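You operate a simulated robot arm through the tools that you are given. There is no shell and no other tool.

The job below is to be done with a simulated robot arm. You get a single attempt, and the scene is never put back.

## Task
Put things in order on the bench top above the tape drawer. At the end: the silver steel cone from the bench top above the tape drawer stands where the clear drip cup stood; the clear medium beaker from the bench top above the tape drawer stands where the silver steel cone stood; the clear funnel stands where the clear medium beaker stood; the clear drip cup is on the white box (marked "CUPS"); whatever was shut is shut again. Leave all else as you found it, and nothing knocked over. Set down upright: drip cup.
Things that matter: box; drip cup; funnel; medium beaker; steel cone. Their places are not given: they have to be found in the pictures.

It is judged by the outcome, as a careful person would: the job done as asked, and still so three seconds after it is handed in. It fails if anything else is knocked over, pushed out of place, dropped, spilled or broken.

## Robot
A 6-joint arm with a two-finger parallel gripper, fixed in place. Base frame: the origin is at the foot of the arm, x ahead of it, y to its left, z up; the work surface is at about z = 0.2. Lengths are in cm, angles in rad, forces in N, time in s.
With the tool pointing down near the work surface it reaches from about 18 to 46 cm from the base axis. Its first joint turns from -1.222 to 1.222 rad. Payload 1.9 kg.
Tool frame: the origin (TCP) lies between the finger pads and is the grasp point; the fingertips stand 2.3 cm ahead of it; z points along the fingers, y is the line along which they close. Largest opening 9.4 cm; finger width 3.8, thickness 1; the body of the gripper, 5.4 by 9.6 cm, starts 3.9 cm behind the TCP.
Orientation is told as [roll, pitch, yaw] about the base's x, y, z axes, in that order, counted from this pose: with the fingers straight down and closing along the base's y, the tool's x points along the base's -x, its y along +y and its z along -z.

## Interface
- The arm moves only by the tool apply_moves. Its argument "steps" is a list of rows, each a list of 6 numbers: the shift along the base's x, y, z in cm, then the turn, a rotation vector about the base's x, y, z in rad. In form: [[tx, ty, tz, rx, ry, rz], ...]. A call has 1 to 20 rows; each row shifts and turns the commanded pose from where the row before left it. "jaw" is the opening in per cent of the stroke, from 0 (shut) to 100 (fully open), set as the call begins (left out, the last holds). Rows are played at 5 a second. More than 5 cm and 0.15 rad between two rows, or a gripper value outside its range, and nothing of the call is played. A pose out of reach is approached as far as the arm can. The call stops where the force on the tool passes 40 N (or 10 N more than at its start, if that is more) or the arm is blocked; 0.2 s more then pass. The fingers move at their own pace (about 10.8 cm/s each) and stop on an object; they squeeze with about 22 N. The grip force told is the motor's: it shows also when the fingers shut on nothing. Time passes only in rows, and 0.2 s behind the last, so rows that do not move let the fingers close. The reply holds the time, the measured pose of the TCP, the force on the tool along the base axes, the opening and the grip force, in the units named above and with some noise, with the torque about the TCP (base axes, N m) and any sound that the robot's microphone picked up.
- Cameras (640 x 400 px; columns grow to the right, rows downward): "scene" is fixed at [4.35, 30.66, 41.74]; the picture's right is [-0.84, -0.54, 0.00], its down [-0.34, 0.54, -0.77] and it looks along [0.41, -0.65, -0.64] (base axes); focal length 214 px, centre (320, 200). "wrist" rides on the gripper at [8.7, 1.6, -7.4] in the tool frame; the picture's right is [-0.18, 0.98, 0.00], its down [-0.58, -0.11, -0.81] and it looks along [-0.79, -0.15, 0.59] (tool axes); focal length 243 px, centre (320, 200).
- snapshot(camera): a new picture of that camera. The clock stands still meanwhile.
- point_at(camera, pixels): there is no depth. For up to 12 entries [column, row, z] of the newest picture of that camera ("zoom" is the newest enlarged one), the place [x, y] in the base frame at which the ray of that pixel passes the height z, good to about 0.2 cm. The clock stands still meanwhile.
- zoom(camera, box): a new picture of the part [left, top, right, bottom] of that camera's present view, enlarged. The clock stands still meanwhile.
- sign_off(): hands the job in; it is judged then, once.

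Leave the gripper open and the arm clear of the work at the hand-in unless told otherwise.

The tools are called after "Emit:" as a command line: name --pt "numbers of a row" for each row, then --argument value for the rest, lists and objects as JSON in quotes. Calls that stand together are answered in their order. apply_moves: Moves the arm, as the interface text tells. Its arguments: {"type":"object","properties":{"steps":{"type":"array","items":{"type":"array","items":{"type":"number"}}},"jaw":{"type":"number"}},"required":["steps"]} The other tools are called the same way: snapshot (camera) takes a picture; point_at (camera, pixels) gives the place at which the rays of pixels pass given heights; zoom (camera, box) takes an enlarged picture of a part of a camera's view; sign_off () hands the job in.

At the start:

```text
t: 0.0
eef_pos: [27.91, -10.91, 28.32]
orientation: [-0.001, -0.001, 0.001]
force: [-0.1, -0.3, 0.1]
ft_torque: [-0.01, 0.01, 0.02]
gripper_width: 9.38
gripper_force: 0.0
```

scene: 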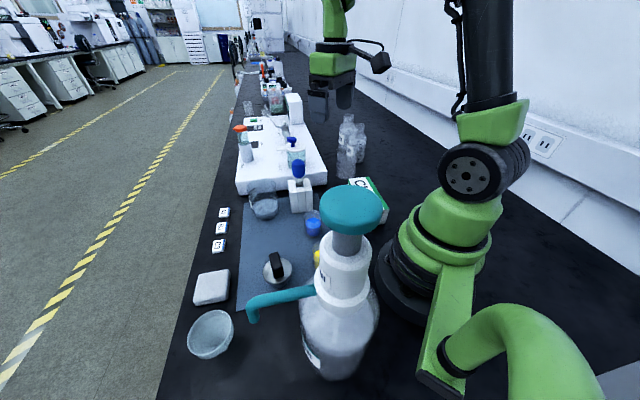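
wrist: 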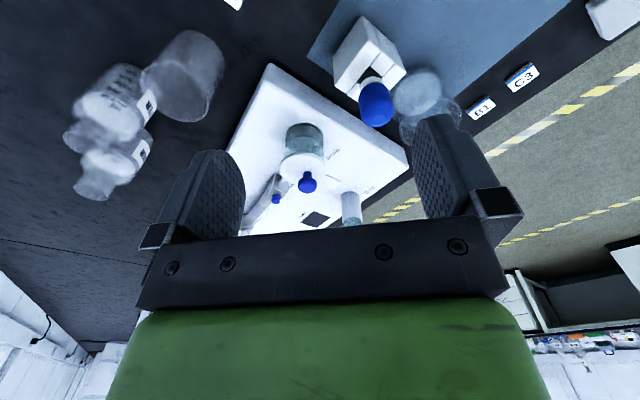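

I see a cluttered bench in the scene picture: a blue mat, a dispenser bottle, a bowl-like object at (210,335), a white block at (212,287), a dark-knobbed metal item at (277,268), a clear vessel at (263,200), and a white box labelled "C..." at (370,198). I'll enlarge several parts to identify things.

Emit:
zoom --camera "scene" --box '[180, 160, 420, 310]'

Emit:
zoom --camera "scene" --box '[160, 240, 400, 390]'

Emit:
zoom --camera "scene" --box '[220, 70, 380, 170]'

Emit:
zoom --camera "wrist" --box '[40, 0, 360, 200]'

Emit:
zoom --camera "wrist" --box '[320, 0, 640, 200]'

```text
2.67 times, centred on (300, 235) of scene
```

zoom: 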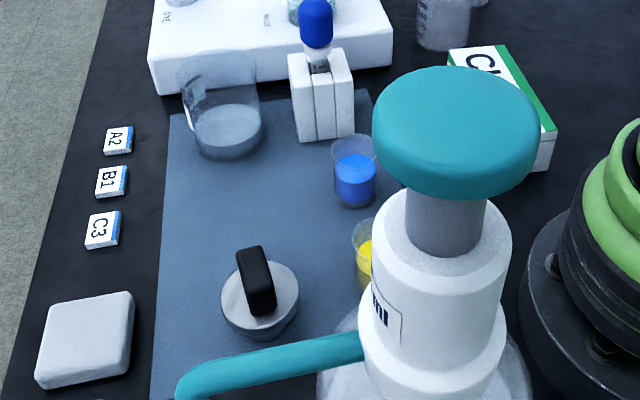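

```text
2.67 times, centred on (280, 315) of scene
```

zoom: 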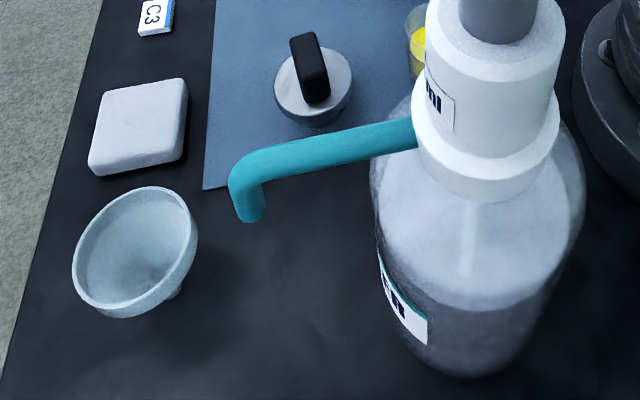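

```text
4.00 times, centred on (300, 120) of scene
```

zoom: 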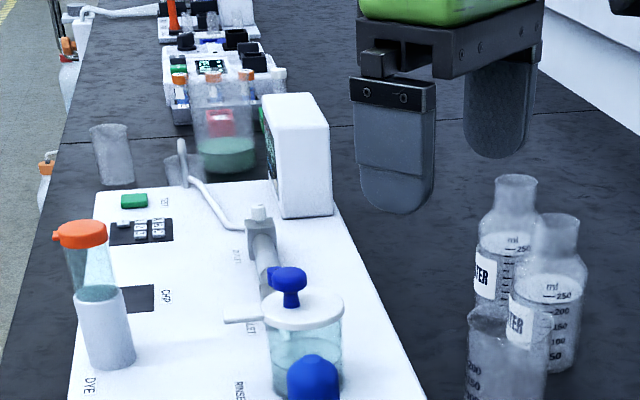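

```text
2.00 times, centred on (200, 100) of wrist
```

zoom: 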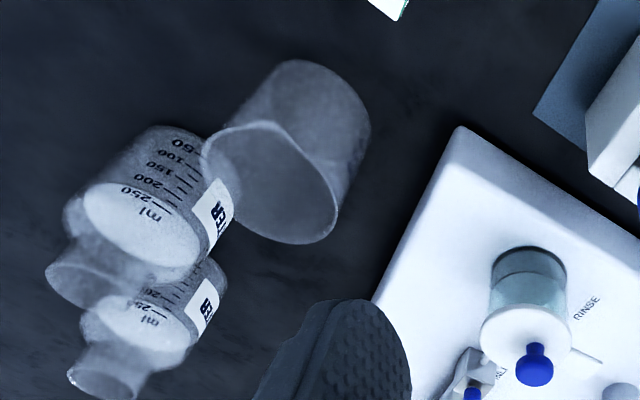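

```text
2.00 times, centred on (480, 100) of wrist
```

zoom: 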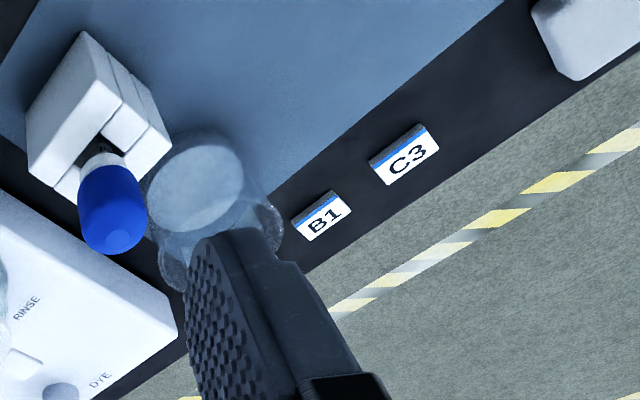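

I'll read off rough positions on the surface for the main things seen in the scene picture: bowl/funnel base (215,350), white block (212,287), knobbed silver item (277,278), blue cup (313,232), yellow cup (318,262), beaker (263,212), box (370,215), bottles (345,175), bench edge and mat corners.

Emit:
point_at --camera "scene" --pixels '[[215, 345, 0.2], [212, 295, 0.2], [278, 282, 0.2], [313, 234, 0.2], [316, 264, 0.2], [265, 216, 0.2], [370, 215, 0.2], [345, 176, 0.2], [300, 210, 0.2], [248, 115, 0.2], [340, 370, 0.2], [210, 210, 0.2]]'

Emit:
zoom --camera "scene" --box '[300, 100, 400, 230]'

Emit:
zoom --camera "scene" --box '[210, 60, 310, 160]'

Emit:
zoom --camera "scene" --box '[0, 0, 320, 200]'

```text
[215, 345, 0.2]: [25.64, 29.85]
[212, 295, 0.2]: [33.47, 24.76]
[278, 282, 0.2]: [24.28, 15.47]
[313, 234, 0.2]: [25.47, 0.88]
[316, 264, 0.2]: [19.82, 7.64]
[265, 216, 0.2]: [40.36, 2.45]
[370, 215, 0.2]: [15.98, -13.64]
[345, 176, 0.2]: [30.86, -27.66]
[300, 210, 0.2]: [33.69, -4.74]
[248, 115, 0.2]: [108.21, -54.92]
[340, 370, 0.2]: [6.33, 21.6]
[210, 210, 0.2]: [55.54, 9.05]
```

```text
3.08 times, centred on (350, 165) of scene
```

zoom: 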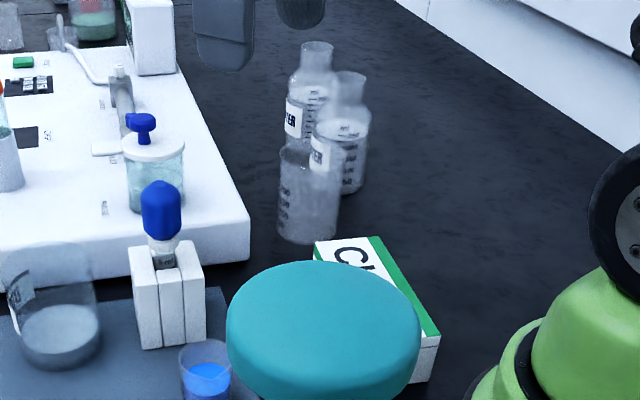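

```text
4.00 times, centred on (260, 110) of scene
```

zoom: 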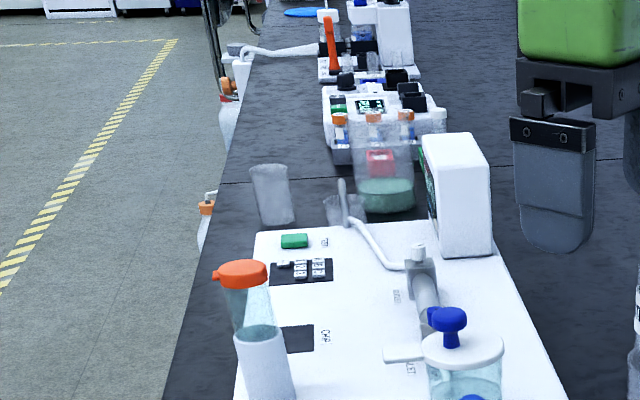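

```text
2.00 times, centred on (160, 100) of scene
```

zoom: 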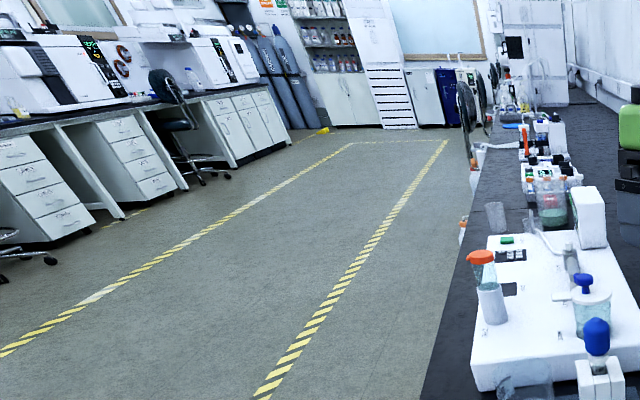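

The scene view shows likely candidates but not enough detail. The arm is high (z 28), so I'll move toward y≈+5 at the same height to look at the mat area with the wrist camera. Nothing tall is near that path: the dispenser bottle stands around (9,19) with its top at about z 31.

Emit:
apply_moves --pt "-2 3 1 0 0 0" --pt "-2 3 1 0 0 0" --pt "-1 3 0 0 0 0" --pt "-1 3 0 0 0 0" --pt "0 2 0 0 0 0" --pt "0 0 0 0 0 0" --jaw 100

Emit:
snapshot --camera "wrist"

Emit:
snapshot --camera "scene"

```text
t: 1.4
eef_pos: [21.94, 2.97, 30.52]
orientation: [0.001, -0.002, 0.001]
force: [0.0, -0.1, -0.2]
ft_torque: [0.0, 0.01, 0.0]
gripper_width: 9.4
gripper_force: 0.1
```

```text
taken
```

wrist: 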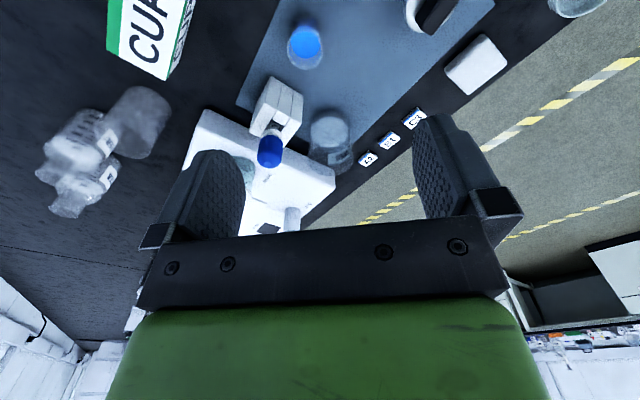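

```text
taken
```

scene: 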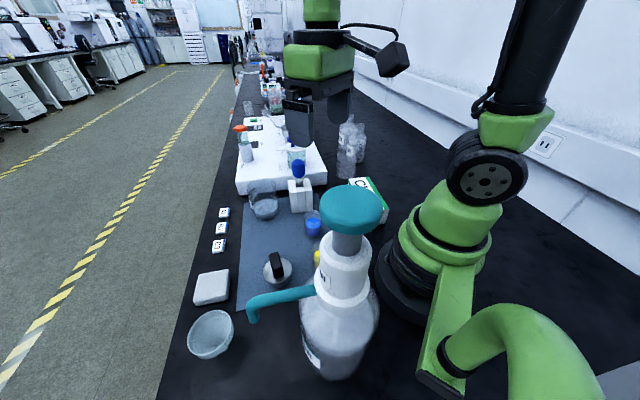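

The wrist picture shows the box marked "CU(PS)" at (150,35), a blue-liquid cup at (304,45), the stand, the vessel at (330,130), and the edge of the black-knobbed item at (430,10). I'll turn the gripper about z to look toward +y, and tilt it a bit to look further down.

Emit:
apply_moves --pt "0 0 0 0 0 0.14" --pt "0 0 0 0 0 0.14" --pt "0 0 0 0 0 0.14" --pt "0 0 0 0 0 0.14" --pt "0 0 0 0 0 0.14" --pt "0 0 0 0 0 0.14" --pt "0 0 0 0 0 0" --pt "0 0 0 -0.08 0.1 0" --pt "0 0 0 -0.08 0.1 0" --pt "0 0 0 -0.08 0.1 0" --pt "0 0 0 0 0 0"

Emit:
snapshot --camera "wrist"

```text
t: 3.8
eef_pos: [21.79, 3.04, 30.4]
orientation: [0.066, 0.379, 0.853]
force: [-0.5, -0.5, 0.3]
ft_torque: [0.0, 0.0, -0.03]
gripper_width: 9.38
gripper_force: 0.1
```

```text
taken
```

wrist: 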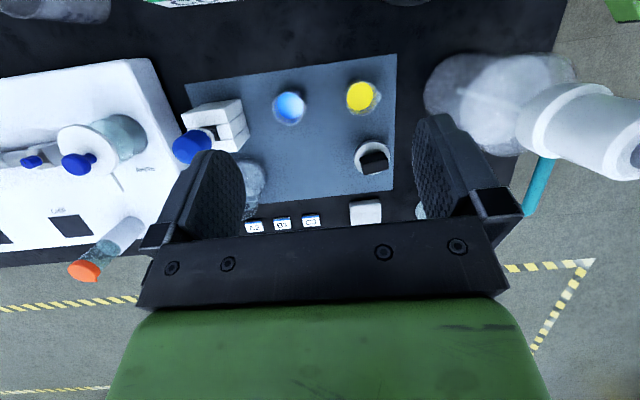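

I now see the mat with a blue-liquid cup (290,107), a yellow-liquid cup (362,97), the knobbed silver item (372,160) and the white block (366,212). I'll enlarge these parts of the wrist view.

Emit:
zoom --camera "wrist" --box '[230, 60, 430, 240]'

Emit:
zoom --camera "wrist" --box '[0, 0, 300, 120]'

Emit:
zoom --camera "wrist" --box '[300, 0, 640, 120]'

```text
2.22 times, centred on (330, 150) of wrist
```

zoom: 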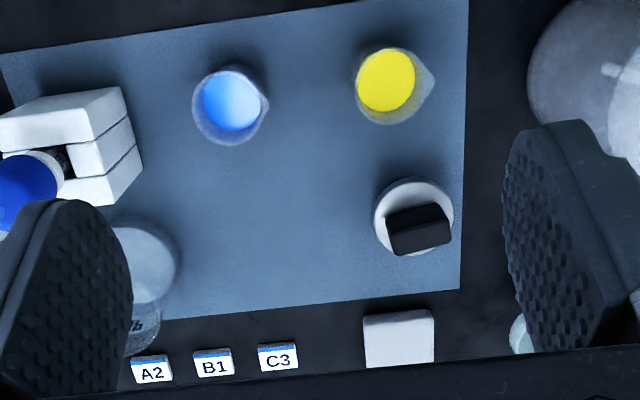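

```text
2.13 times, centred on (150, 60) of wrist
```

zoom: 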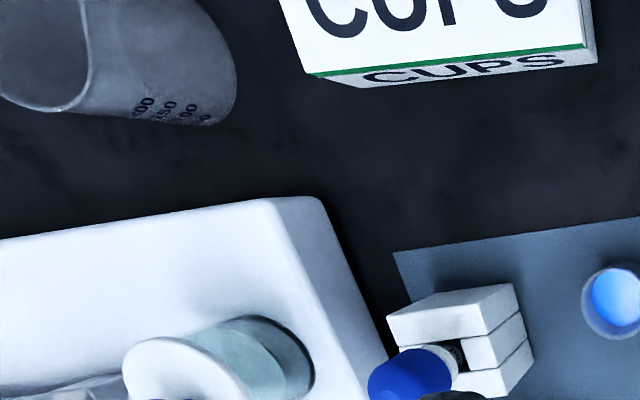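

```text
1.88 times, centred on (470, 60) of wrist
```

zoom: 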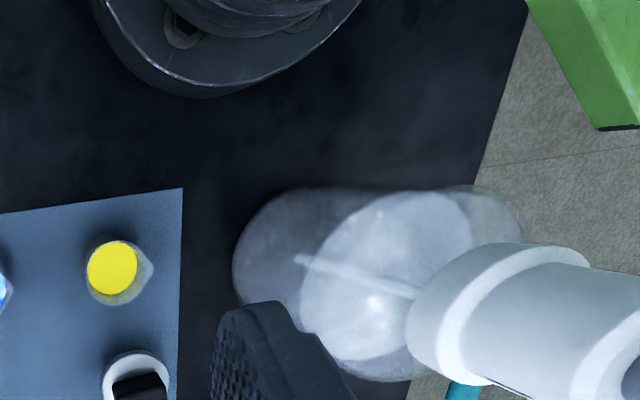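

The mat items are two small spouted cups with blue and yellow liquid, a silver round thing with a black block on it, and the labels A2/B1/C3. The bowl-like item is hidden behind the right finger, so I'll raise the arm a little and move toward (+3,+11) to view that corner. This stays on the far side of the dispenser.

Emit:
apply_moves --pt "0 0 2 0 0 0" --pt "1 3 1 0 0 0" --pt "1 3 0 0 0 0" --pt "1 3 0 0 0 0" --pt "1 2 0 0 0 0" --pt "0 0 0 0 0 0"

Emit:
snapshot --camera "wrist"

Emit:
snapshot --camera "scene"

```text
t: 5.2
eef_pos: [26.1, 14.16, 33.41]
orientation: [0.067, 0.377, 0.854]
force: [0.0, 0.2, 0.0]
ft_torque: [0.0, 0.0, 0.02]
gripper_width: 9.41
gripper_force: 0.1
```

```text
taken
```

wrist: 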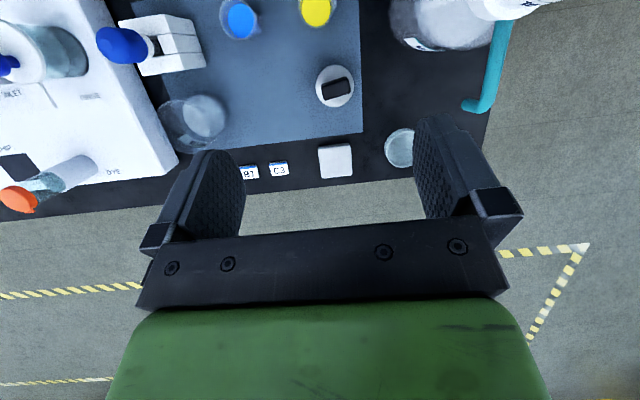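

```text
taken
```

scene: 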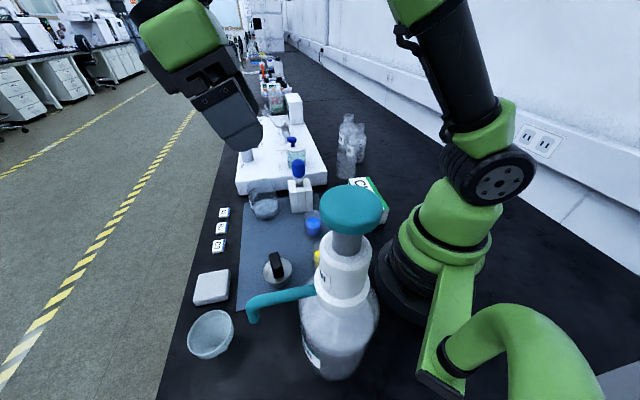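

Emit:
zoom --camera "wrist" --box '[290, 50, 490, 190]'

Emit:
zoom --camera "wrist" --box '[120, 0, 320, 190]'

Emit:
zoom --camera "scene" --box '[180, 260, 300, 380]'

```text
2.86 times, centred on (390, 120) of wrist
```

zoom: 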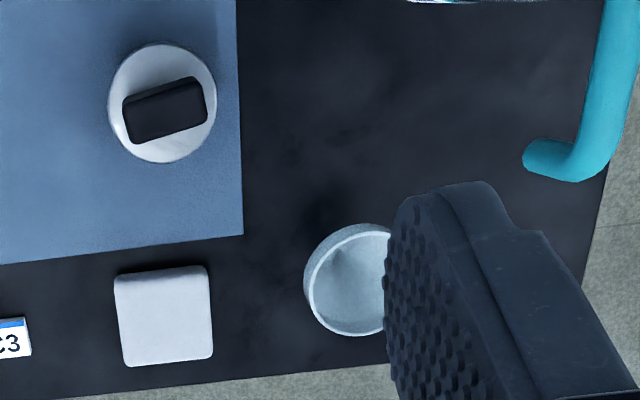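

```text
2.11 times, centred on (220, 95) of wrist
```

zoom: 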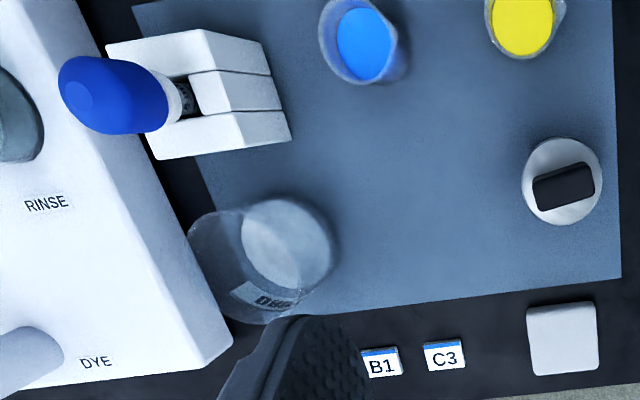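

```text
3.33 times, centred on (240, 320) of scene
```

zoom: 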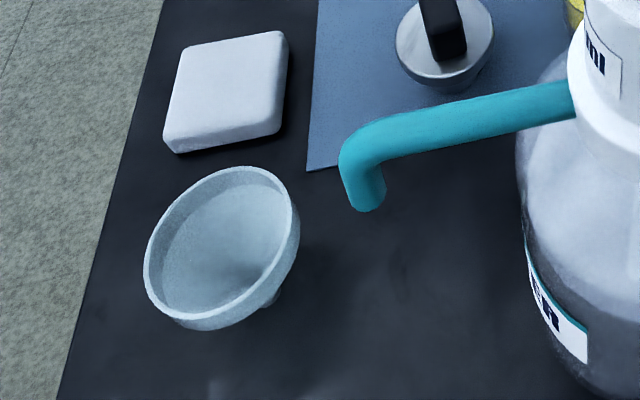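

The bowl-like item at (400,147) is a clear bluish conical vessel, and the silver round item at (336,87) has a black block on it. I can't tell all the names apart yet, so I'll look at the rest of the bench toward −y. First I undo the turn and go back at height.

Emit:
apply_moves --pt "-1 -3 0 0 0 -0.14" --pt "-1 -3 0 0 0 -0.14" --pt "-1 -3 0 0 0 -0.14" --pt "-1 -4 0 0 0 -0.14" --pt "0 -4 0 0 0 -0.14" --pt "0 -4 0 0 0 -0.14" --pt "0 -4 0 0 0 -0.14" --pt "0 -4 0 0 0 -0.14" --pt "0 -4 0 0 0 -0.14" --pt "0 0 0 0 0 -0.14" --pt "0 0 0 0 0 0"

Emit:
snapshot --camera "wrist"

Emit:
snapshot --camera "scene"

```text
t: 7.6
eef_pos: [21.93, -19.01, 33.28]
orientation: [0.067, 0.38, -0.551]
force: [0.3, 0.5, -0.3]
ft_torque: [0.03, 0.02, 0.02]
gripper_width: 9.41
gripper_force: 0.0
```

```text
taken
```

wrist: 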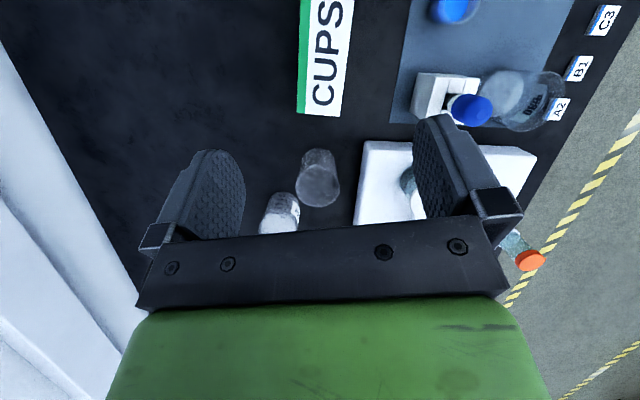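

```text
taken
```

scene: 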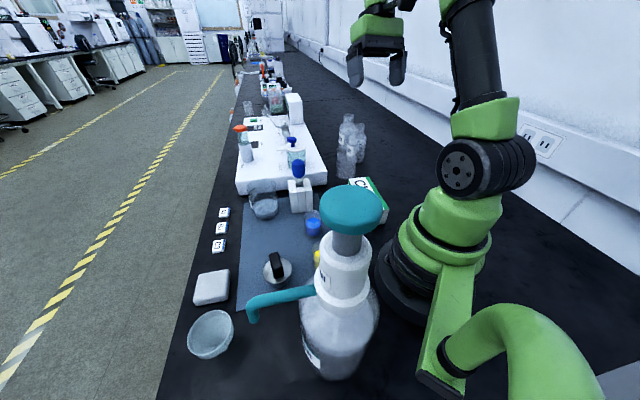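

The bench toward the wall looks mostly empty, but there's a faint mark on it near (195,112) in the wrist view. I'll enlarge that, the area around the bottles, and the glass vessel at (520,95).

Emit:
zoom --camera "wrist" --box '[120, 60, 280, 160]'

Emit:
zoom --camera "wrist" --box '[240, 130, 440, 250]'

Emit:
zoom --camera "wrist" --box '[390, 0, 640, 160]'

```text
4.00 times, centred on (200, 110) of wrist
```

zoom: 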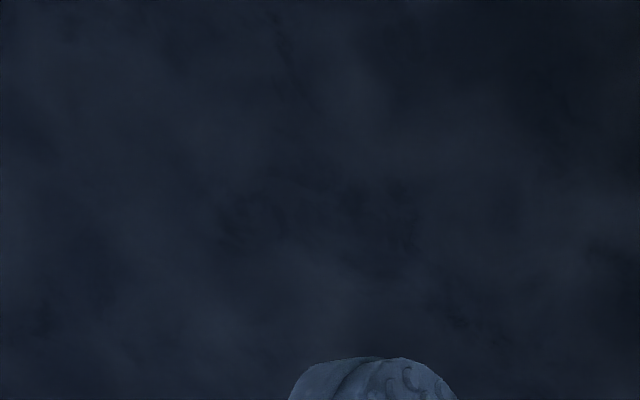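

```text
3.20 times, centred on (340, 190) of wrist
```

zoom: 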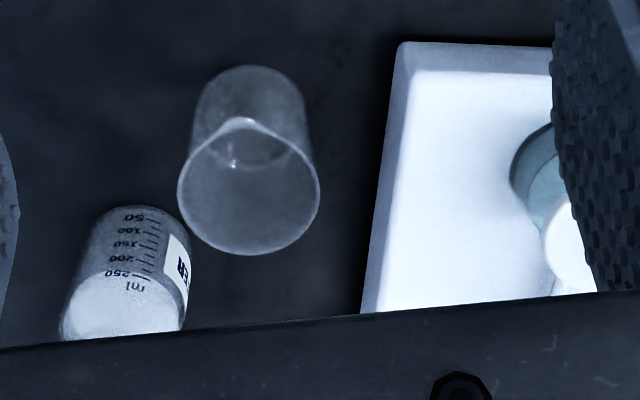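

```text
2.50 times, centred on (515, 80) of wrist
```

zoom: 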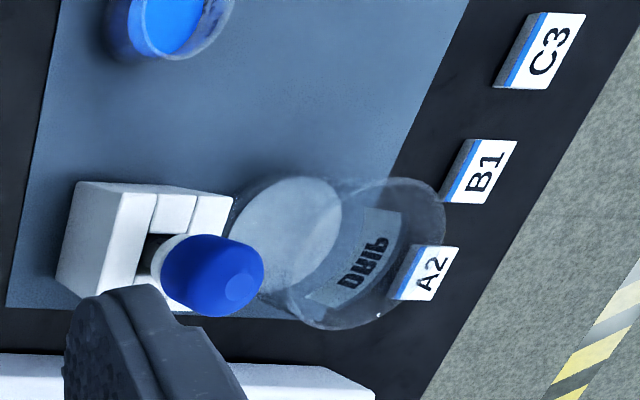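

The glass vessel near A2 carries the word "DRIP", so that is the clear drip cup. The empty beaker by the bottles, with graduations and a pouring lip, is likely the medium beaker. I'll enlarge each of these in the scene view for measuring.

Emit:
zoom --camera "scene" --box '[236, 170, 300, 230]'

Emit:
zoom --camera "scene" --box '[320, 100, 400, 180]'

Emit:
zoom --camera "scene" --box '[250, 240, 310, 300]'

Emit:
zoom --camera "scene" --box '[180, 300, 250, 370]'

```text
6.67 times, centred on (268, 200) of scene
```

zoom: 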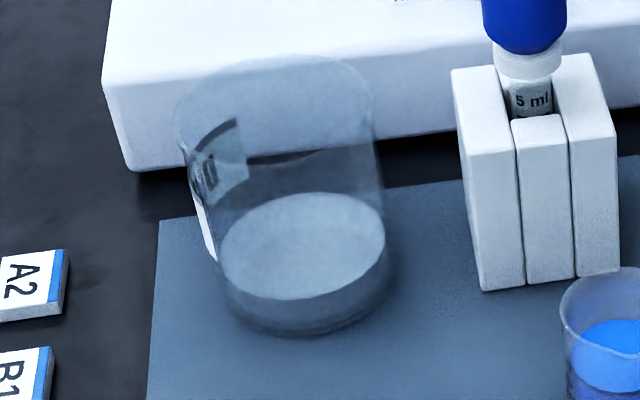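

```text
5.00 times, centred on (360, 140) of scene
```

zoom: 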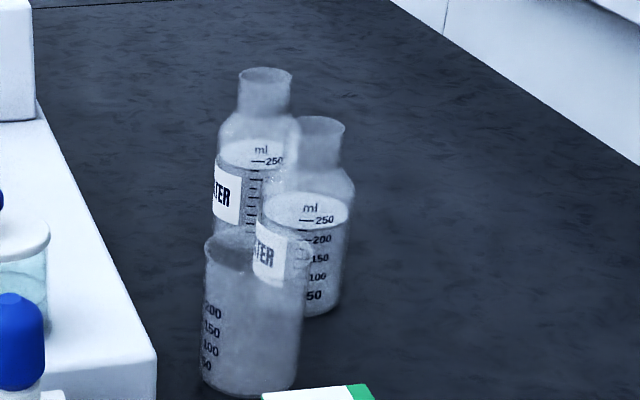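

```text
6.67 times, centred on (280, 270) of scene
```

zoom: 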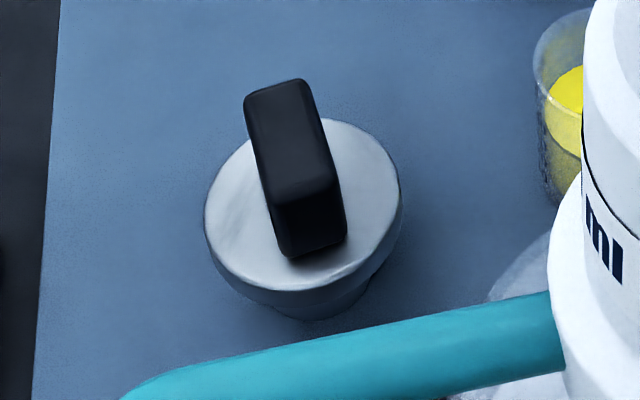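

```text
5.71 times, centred on (215, 335) of scene
```

zoom: 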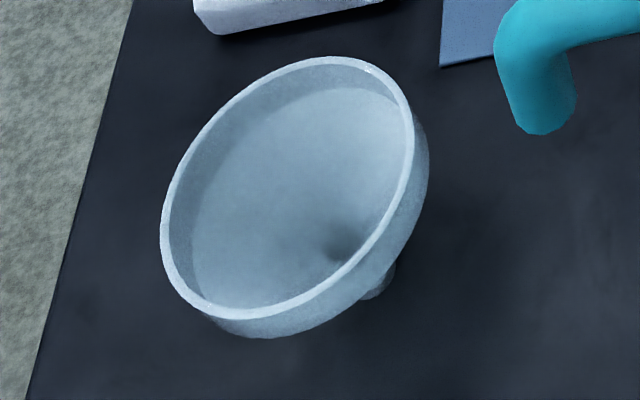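

The identities are now clear:
- The silver inverted cone with the black block handle is the steel cone.
- The clear bowl on a small stem, mouth up, is the funnel.
- The vessel marked DRIP is the drip cup, and it holds something whitish.
- The graduated beaker by the bottles is the medium beaker.
- The box is marked CUPS.

Next I'll measure the box. I move back over y≈−10 with the fingers straight down and look again.

Emit:
zoom --camera "wrist" --box '[280, 0, 380, 120]'

Emit:
zoom --camera "scene" --box '[330, 165, 400, 235]'

```text
3.33 times, centred on (330, 60) of wrist
```

zoom: 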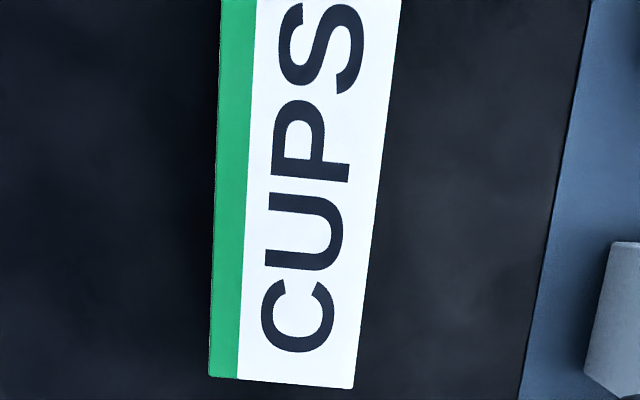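

```text
5.71 times, centred on (365, 200) of scene
```

zoom: 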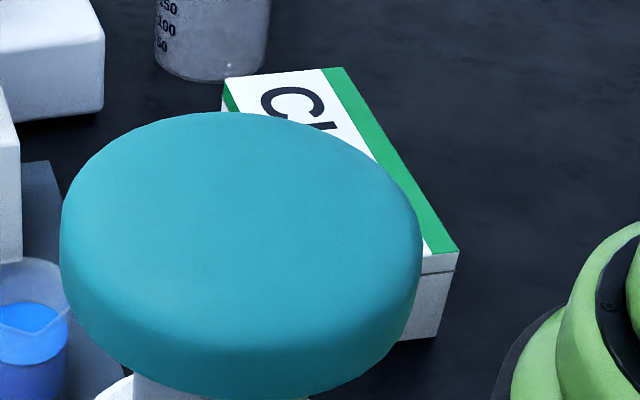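

I'll compute the box's corners from the scene picture: top corners at about (348.7,178.6), (368.5,176.9), (389.5,208.8), and the bottom corner under the last at about (385.5,224).

Emit:
point_at --camera "scene" --pixels '[[385.5, 224, 0.2], [389.5, 208.8, 4], [389.5, 208.8, 5], [389.5, 208.8, 6], [368.5, 176.9, 5], [348.7, 178.6, 5]]'

Emit:
point_at --camera "zoom" --pixels '[[460, 250, 5], [437, 337, 0.2], [340, 68, 5], [227, 78, 5]]'

Emit:
point_at --camera "wrist" --pixels '[[297, 113, 5], [340, 116, 5], [314, 2, 5], [354, 2, 5], [297, 113, 4], [340, 116, 4], [318, 190, 0.2], [318, 160, 8]]'

```text
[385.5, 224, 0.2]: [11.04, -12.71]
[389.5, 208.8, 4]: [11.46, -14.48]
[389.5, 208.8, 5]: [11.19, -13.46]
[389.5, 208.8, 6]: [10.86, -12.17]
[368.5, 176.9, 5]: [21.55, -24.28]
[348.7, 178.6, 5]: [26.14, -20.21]
```

```text
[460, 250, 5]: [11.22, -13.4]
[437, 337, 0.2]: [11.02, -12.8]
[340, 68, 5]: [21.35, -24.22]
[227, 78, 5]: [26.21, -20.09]
```

```text
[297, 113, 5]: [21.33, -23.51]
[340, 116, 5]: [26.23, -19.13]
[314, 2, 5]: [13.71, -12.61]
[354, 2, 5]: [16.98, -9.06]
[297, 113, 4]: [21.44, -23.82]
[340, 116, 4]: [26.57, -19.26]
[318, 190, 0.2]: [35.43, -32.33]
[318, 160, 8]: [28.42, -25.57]
```

The box is about 15 × 6.3 cm with its top near z 5.3, its centre near (18.7,−16.8) and its long axis along (1,−1). Next I'll check the drip cup: base centre at scene pixel (265.3,212.4), rim centre at (261.3,186.5).

Emit:
point_at --camera "scene" --pixels '[[265.3, 212.4, 0.2], [261.3, 186.5, 7], [261.3, 186.5, 8], [261.3, 186.5, 9], [261.3, 186.5, 10], [299, 212, 0.2], [221, 215, 0.8]]'

Emit:
apply_moves --pt "1 4 0 0 0 0.13" --pt "1 4 0 0 0 0.13" --pt "1 4 0 0 0 0.13" --pt "1 4 0 0 0 0.13" --pt "1 3 -1 0.0 -0.1 0.05" --pt "0 0 -1 0 -0.1 0" --pt "0 0 -1 0 -0.1 0" --pt "0 0 0 0 0 0"

Emit:
snapshot --camera "wrist"

```text
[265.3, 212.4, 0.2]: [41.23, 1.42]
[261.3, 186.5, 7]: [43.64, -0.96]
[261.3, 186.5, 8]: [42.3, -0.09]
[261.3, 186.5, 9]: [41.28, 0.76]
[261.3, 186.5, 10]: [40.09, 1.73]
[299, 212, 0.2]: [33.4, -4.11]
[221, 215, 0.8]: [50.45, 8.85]
```

```text
t: 9.4
eef_pos: [26.93, 0.11, 30.55]
orientation: [0.062, 0.077, 0.021]
force: [0.2, 1.1, 0.4]
ft_torque: [-0.01, -0.02, 0.0]
gripper_width: 9.39
gripper_force: 0.0
```

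```text
taken
```

wrist: 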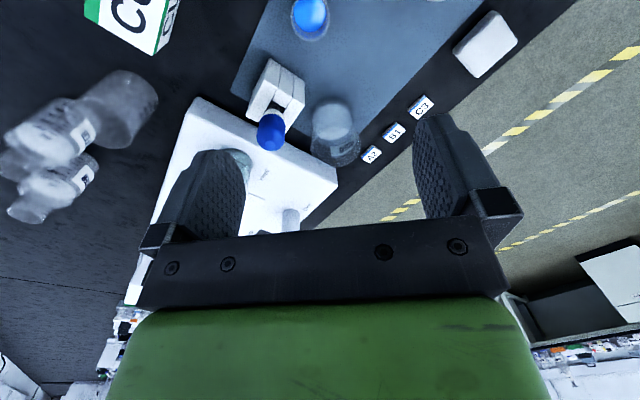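

I'll get the footprints of things near the drip cup: the apparatus front edge, the stand's bottom corners and the A2 tile, using enlarged scene pixels.

Emit:
zoom --camera "scene" --box '[210, 160, 330, 260]'

Emit:
zoom --camera "wrist" --box '[220, 20, 440, 180]'

```text
4.00 times, centred on (270, 210) of scene
```

zoom: 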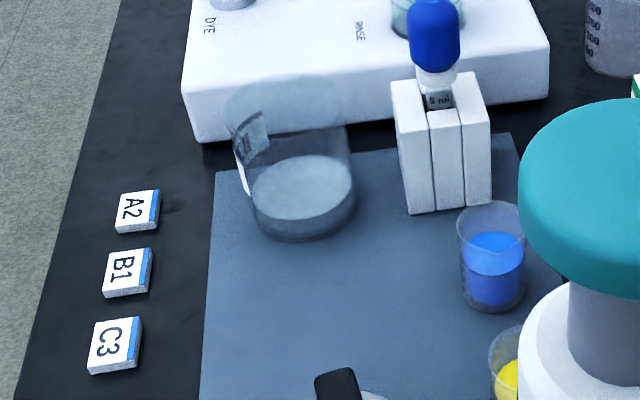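

```text
2.50 times, centred on (330, 100) of wrist
```

zoom: 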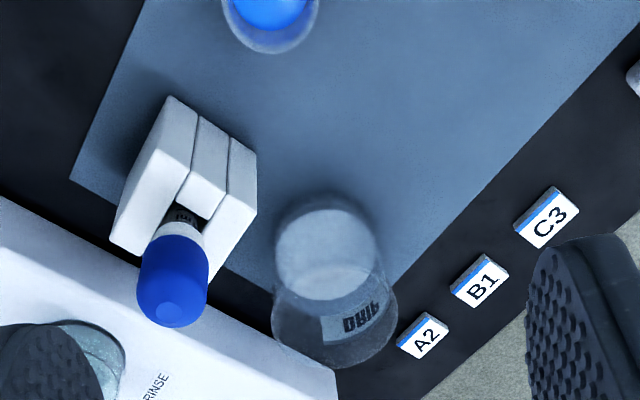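

I'll convert these pixels to positions on the bench.

Emit:
point_at --camera "scene" --pixels '[[292, 213.3, 0.2], [312.5, 211.3, 0.2], [238.8, 195.5, 0.2], [326.8, 184.5, 0.2], [218.8, 218, 0.2], [229.3, 217.5, 0.2], [230, 207.5, 1.0], [301, 231, 0.2], [290, 180, 8], [313.8, 185, 8]]'

Emit:
point_at --camera "zoom" --pixels '[[330, 250, 0.2], [330, 250, 2], [328, 232, 0.2], [335, 312, 9], [110, 240, 0.2], [212, 275, 0.2], [255, 212, 0.2], [168, 100, 8], [255, 155, 8], [330, 370, 0.2], [397, 345, 1], [430, 312, 1]]'

```text
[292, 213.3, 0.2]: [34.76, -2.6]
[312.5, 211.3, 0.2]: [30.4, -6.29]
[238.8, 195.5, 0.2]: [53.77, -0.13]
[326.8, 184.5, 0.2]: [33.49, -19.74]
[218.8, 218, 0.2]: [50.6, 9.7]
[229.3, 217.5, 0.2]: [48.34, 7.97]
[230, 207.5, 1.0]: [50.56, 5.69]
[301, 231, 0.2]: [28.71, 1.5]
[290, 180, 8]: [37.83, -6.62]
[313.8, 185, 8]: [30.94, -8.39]
```

```text
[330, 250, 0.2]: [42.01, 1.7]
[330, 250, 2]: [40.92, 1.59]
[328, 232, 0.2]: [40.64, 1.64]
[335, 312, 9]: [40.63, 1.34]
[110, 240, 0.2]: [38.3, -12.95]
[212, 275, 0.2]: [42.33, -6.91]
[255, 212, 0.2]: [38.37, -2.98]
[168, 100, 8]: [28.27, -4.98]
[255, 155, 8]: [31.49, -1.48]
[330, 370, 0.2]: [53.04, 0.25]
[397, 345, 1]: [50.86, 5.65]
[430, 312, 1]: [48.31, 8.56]
```

The cup centre is about (41.0,1.45) with the rim near z 9.2. The stand's nearest corner is at (34.8,−2.6) and the stand is about 11 cm tall. Closing along y at yaw 0 keeps clear of both. I'll level the tool and go above the cup at z≈20.

Emit:
apply_moves --pt "3 0.3 0 -0.062 -0.077 -0.021" --pt "4 0.3 -1 0 0 0" --pt "4 0.4 -2 0 0 0" --pt "3.1 0.3 -3 0 0 0" --pt "0 0 -4 0 0 0" --pt "0 0 0 0 0 0"

Emit:
snapshot --camera "wrist"

Emit:
snapshot --camera "scene"

```text
t: 10.8
eef_pos: [40.74, 1.2, 20.64]
orientation: [-0.001, 0.002, -0.001]
force: [0.3, 0.1, 0.1]
ft_torque: [0.0, -0.01, -0.02]
gripper_width: 9.4
gripper_force: 0.0
```

```text
taken
```

wrist: 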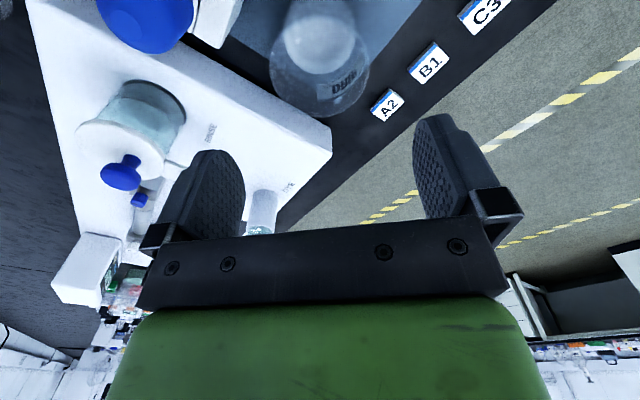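

```text
taken
```

scene: 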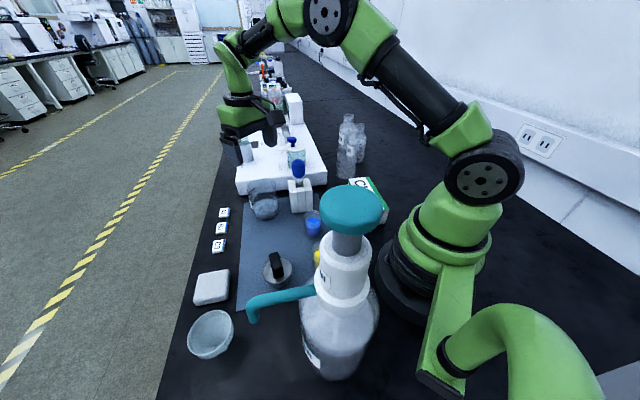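

The tool is above the cup. I'll enlarge the cup in the wrist view to get its rim accurately.

Emit:
zoom --camera "wrist" --box '[230, 0, 420, 130]'

```text
3.08 times, centred on (325, 65) of wrist
```

zoom: 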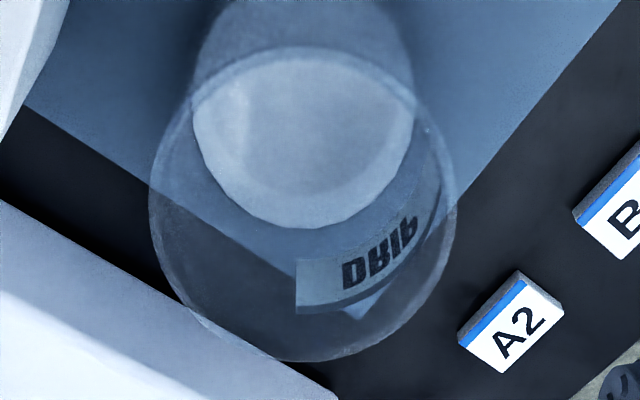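

The rim shows as an ellipse in the enlarged picture: left (150,205), right (457,195), top (300,48), bottom (290,362). I'll query these at candidate rim heights.

Emit:
point_at --camera "zoom" --pixels '[[150, 205, 9], [457, 195, 9], [300, 48, 9], [292, 362, 9], [150, 205, 10], [457, 195, 10], [300, 48, 10], [292, 362, 10], [192, 120, 2], [415, 110, 2], [300, 228, 2], [300, 228, 3]]'

```text
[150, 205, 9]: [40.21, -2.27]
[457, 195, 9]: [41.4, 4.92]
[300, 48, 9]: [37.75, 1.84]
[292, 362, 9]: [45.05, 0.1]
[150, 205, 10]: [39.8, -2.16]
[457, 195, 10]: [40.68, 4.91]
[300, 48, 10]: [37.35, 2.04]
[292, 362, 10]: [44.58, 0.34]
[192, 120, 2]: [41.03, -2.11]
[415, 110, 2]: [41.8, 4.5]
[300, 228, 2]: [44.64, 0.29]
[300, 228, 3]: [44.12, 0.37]
```

The rim centre is about (41.05,1.35), the diameter about 7.3, the rim height about 9.5. I'll go down to TCP z≈12 first, just above the rim, and recheck.

Emit:
apply_moves --pt "0 0 -3 0 0 0" --pt "0 0 -3 0 0 0" --pt "0 0 -1.5 0 0 0" --pt "0 0 0 0 0 0" --pt "0 0 0 0 0 0"

Emit:
snapshot --camera "wrist"

```text
t: 12.0
eef_pos: [40.9, 1.59, 12.83]
orientation: [-0.002, 0.003, -0.002]
force: [-0.1, 0.1, -0.4]
ft_torque: [0.0, -0.03, 0.01]
gripper_width: 9.38
gripper_force: 0.1
```

```text
taken
```

wrist: 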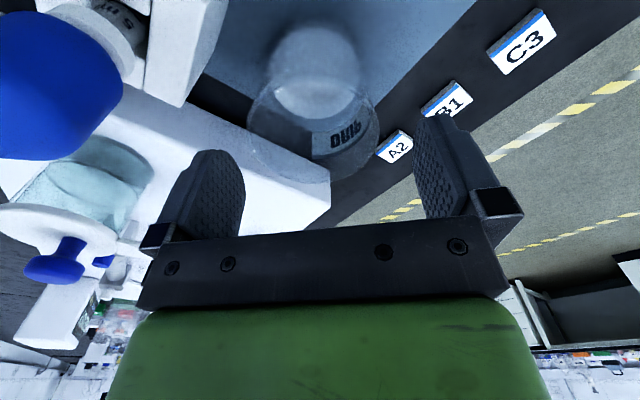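

The cup sits slightly left of centre between the fingers. I'll measure the rim again from here.

Emit:
zoom --camera "wrist" --box '[230, 20, 430, 190]'

```text
2.35 times, centred on (330, 105) of wrist
```

zoom: 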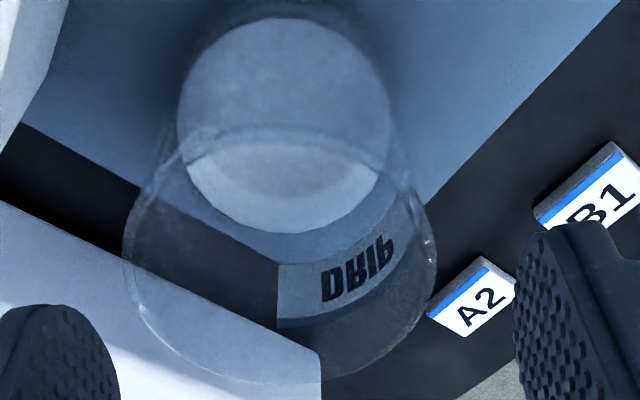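

Rim in this enlarged view: left (123,255), right (437,245), top (285,128), bottom (275,383).

Emit:
point_at --camera "zoom" --pixels '[[123, 255, 9.5], [437, 245, 9.5], [285, 128, 9.5], [275, 383, 9.5], [123, 255, 9], [437, 245, 9], [285, 128, 9], [275, 383, 9]]'

```text
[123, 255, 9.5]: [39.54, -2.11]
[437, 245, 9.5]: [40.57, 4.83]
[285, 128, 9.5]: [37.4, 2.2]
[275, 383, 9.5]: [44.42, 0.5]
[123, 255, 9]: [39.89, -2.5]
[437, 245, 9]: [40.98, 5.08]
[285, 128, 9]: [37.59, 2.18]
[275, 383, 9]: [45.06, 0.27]
```

The centre is (40.9,1.36). I'll shift y by −0.15 and go down 6.3 cm to grip height with jaws open.

Emit:
apply_moves --pt "0 -0.15 0 0 0 0" --pt "0 0 -2 0 0 0" --pt "0 0 -2 0 0 0" --pt "0 0 -1.5 0 0 0" --pt "0 0 -0.9 0 0 0" --pt "0 0 0 0 0 0" --pt "0 0 0 0 0 0"

Emit:
snapshot --camera "wrist"

Emit:
zoom --camera "scene" --box '[200, 120, 340, 240]'

```text
t: 13.6
eef_pos: [41.04, 1.19, 6.39]
orientation: [-0.002, 0.0, -0.002]
force: [0.6, 0.4, -0.6]
ft_torque: [-0.03, 0.0, 0.01]
gripper_width: 9.4
gripper_force: 0.1
```

```text
taken
```

wrist: 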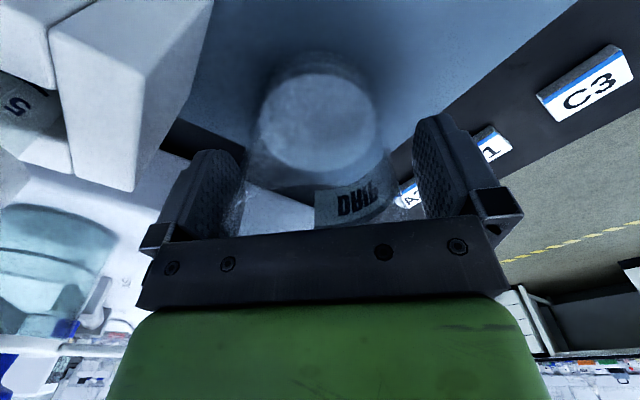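

```text
3.33 times, centred on (270, 180) of scene
```

zoom: 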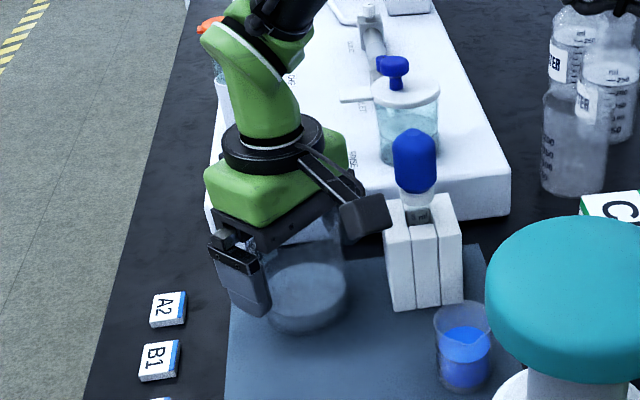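

The cup is between the pads and everything nearby is clear. Closing the jaws on it now.

Emit:
apply_moves --pt "0 0 0 0 0 0" --pt "0 0 0 0 0 0" --pt "0 0 0 0 0 0" --pt "0 0 0 0 0 0" --jaw 50

Emit:
snapshot --camera "wrist"

```text
t: 14.6
eef_pos: [41.05, 1.27, 6.46]
orientation: [0.0, 0.001, -0.002]
force: [1.3, -2.7, 1.7]
ft_torque: [-0.03, -0.02, -0.05]
gripper_width: 7.37
gripper_force: 22.0
```

```text
taken
```

wrist: 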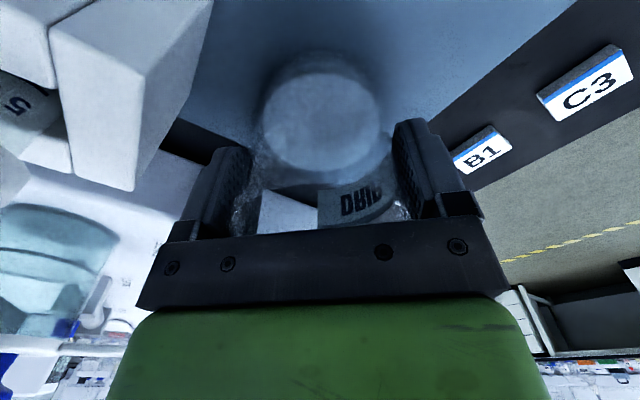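

The grip is firm at 7.37 cm width. I'll lift slowly straight up to about z 25, clear of the dropper at about 15 cm.

Emit:
apply_moves --pt "0 0 0.4 0 0 0" --pt "0 0 0.8 0 0 0" --pt "0 0 1.2 0 0 0" --pt "0 0 1.6 0 0 0" --pt "0 0 2 0 0 0" --pt "0 0 2 0 0 0" --pt "0 0 2 0 0 0" --pt "0 0 2 0 0 0" --pt "0 0 2 0 0 0" --pt "0 0 2 0 0 0" --pt "0 0 1.6 0 0 0" --pt "0 0 1 0 0 0" --pt "0 0 0.4 0 0 0" --pt "0 0 0 0 0 0"

Emit:
snapshot --camera "wrist"

Emit:
snapshot --camera "scene"

```text
t: 17.6
eef_pos: [40.94, 1.0, 25.31]
orientation: [-0.003, 0.005, -0.002]
force: [-0.3, -0.6, -1.4]
ft_torque: [0.04, 0.04, -0.02]
gripper_width: 7.38
gripper_force: 21.8
```

```text
taken
```

wrist: 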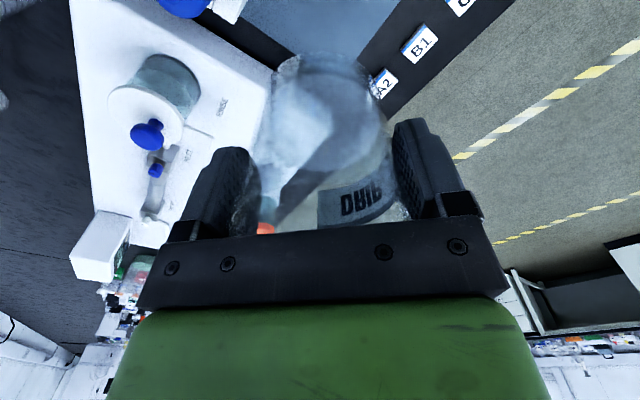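

```text
taken
```

scene: 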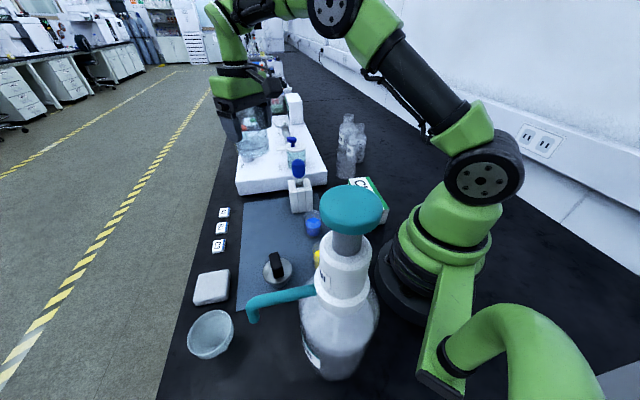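

The cup is held and weighs about 1.4 N. I'll carry it at this height toward above the box centre (18.45,−15.9), turning gently to keep the wrist aligned.

Emit:
apply_moves --pt "-0.8 -0.6 0 0 0 -0.03" --pt "-1.5 -1.1 0 0 0 -0.05" --pt "-2.2 -1.7 0 0 0 -0.06" --pt "-2.5 -1.9 0 0 0 -0.07" --pt "-2.5 -1.9 0 0 0 -0.07" --pt "-2.5 -1.9 0 0 0 -0.07" --pt "-2.5 -1.9 0 0 0 -0.07" --pt "-2.5 -1.9 0 0 0 -0.07" --pt "-2.2 -1.7 0 0 0 -0.06" --pt "-1.6 -1.2 0 0 0 -0.04" --pt "-1.2 -0.9 0 0 0 -0.01" --pt "-0.5 -0.4 0 0 0 0" --pt "0 0 0 0 0 0" --pt "0 0 0 0 0 0"

Emit:
snapshot --camera "wrist"

Emit:
snapshot --camera "scene"

```text
t: 20.6
eef_pos: [18.6, -15.86, 25.49]
orientation: [-0.001, 0.003, -0.602]
force: [0.2, 1.2, 0.5]
ft_torque: [0.02, -0.01, 0.04]
gripper_width: 7.36
gripper_force: 21.3
```

```text
taken
```

wrist: 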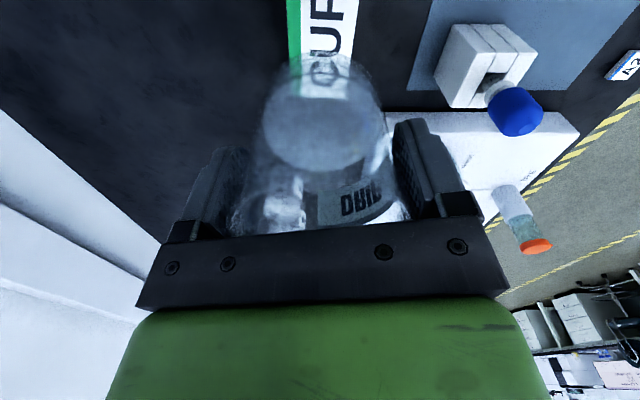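

```text
taken
```

scene: 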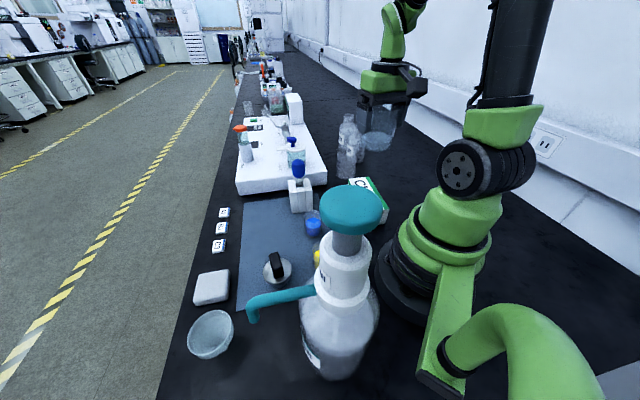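

I can see the box through and around the cup. I'll enlarge to find its edges from here.

Emit:
zoom --camera "wrist" --box '[240, 0, 420, 130]'

```text
3.08 times, centred on (330, 65) of wrist
```

zoom: 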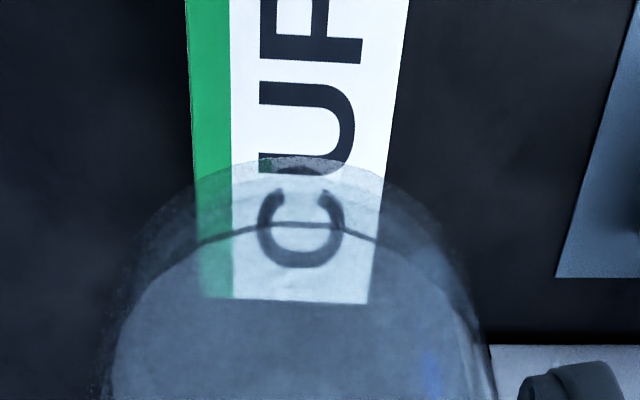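

Emit:
point_at --camera "zoom" --pixels '[[187, 20, 5.7], [193, 150, 5.7], [200, 295, 5.7], [368, 302, 5.7], [390, 150, 5.7], [406, 20, 5.7], [200, 295, 5.2], [368, 302, 5.2]]'

```text
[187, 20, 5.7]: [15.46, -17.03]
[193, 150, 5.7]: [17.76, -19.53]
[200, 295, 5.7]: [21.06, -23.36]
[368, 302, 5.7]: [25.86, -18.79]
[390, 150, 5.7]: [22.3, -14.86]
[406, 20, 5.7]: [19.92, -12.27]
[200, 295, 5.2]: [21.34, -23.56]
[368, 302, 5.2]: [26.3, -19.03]
```

The box centre is about (18.5,−15.7) with its top near z 5.7. The cup base should touch when TCP z is about 11.9. I'll lower to about 13 first.

Emit:
apply_moves --pt "0 0.15 -0.8 0 0 0" --pt "0 0 -1.6 0 0 0" --pt "0 0 -2.2 0 0 0" --pt "0 0 -2.2 0 0 0" --pt "0 0 -2.2 0 0 0" --pt "0 0 -1.6 0 0 0" --pt "0 0 -1.2 0 0 0" --pt "0 0 -0.6 0 0 0" --pt "0 0 0 0 0 0" --pt "0 0 0 0 0 0"

Emit:
snapshot --camera "wrist"

Emit:
zoom --camera "scene" --box '[310, 90, 430, 230]'

```text
t: 22.8
eef_pos: [18.46, -15.82, 12.88]
orientation: [-0.001, 0.001, -0.601]
force: [-0.4, -0.4, -1.8]
ft_torque: [0.01, 0.03, -0.02]
gripper_width: 7.35
gripper_force: 22.0
```

```text
taken
```

wrist: 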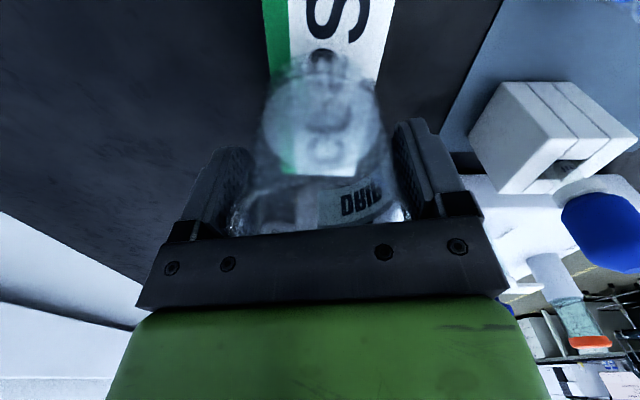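

```text
2.86 times, centred on (370, 160) of scene
```

zoom: 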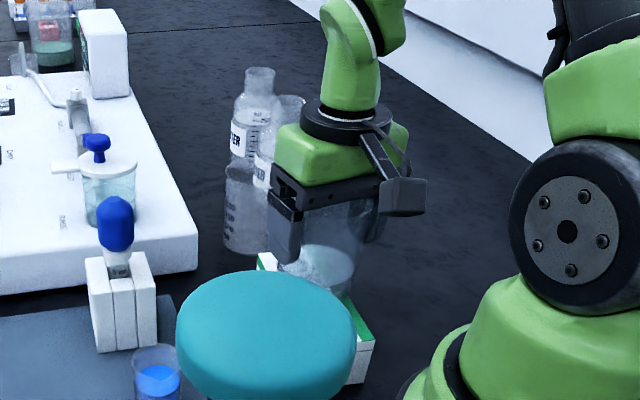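

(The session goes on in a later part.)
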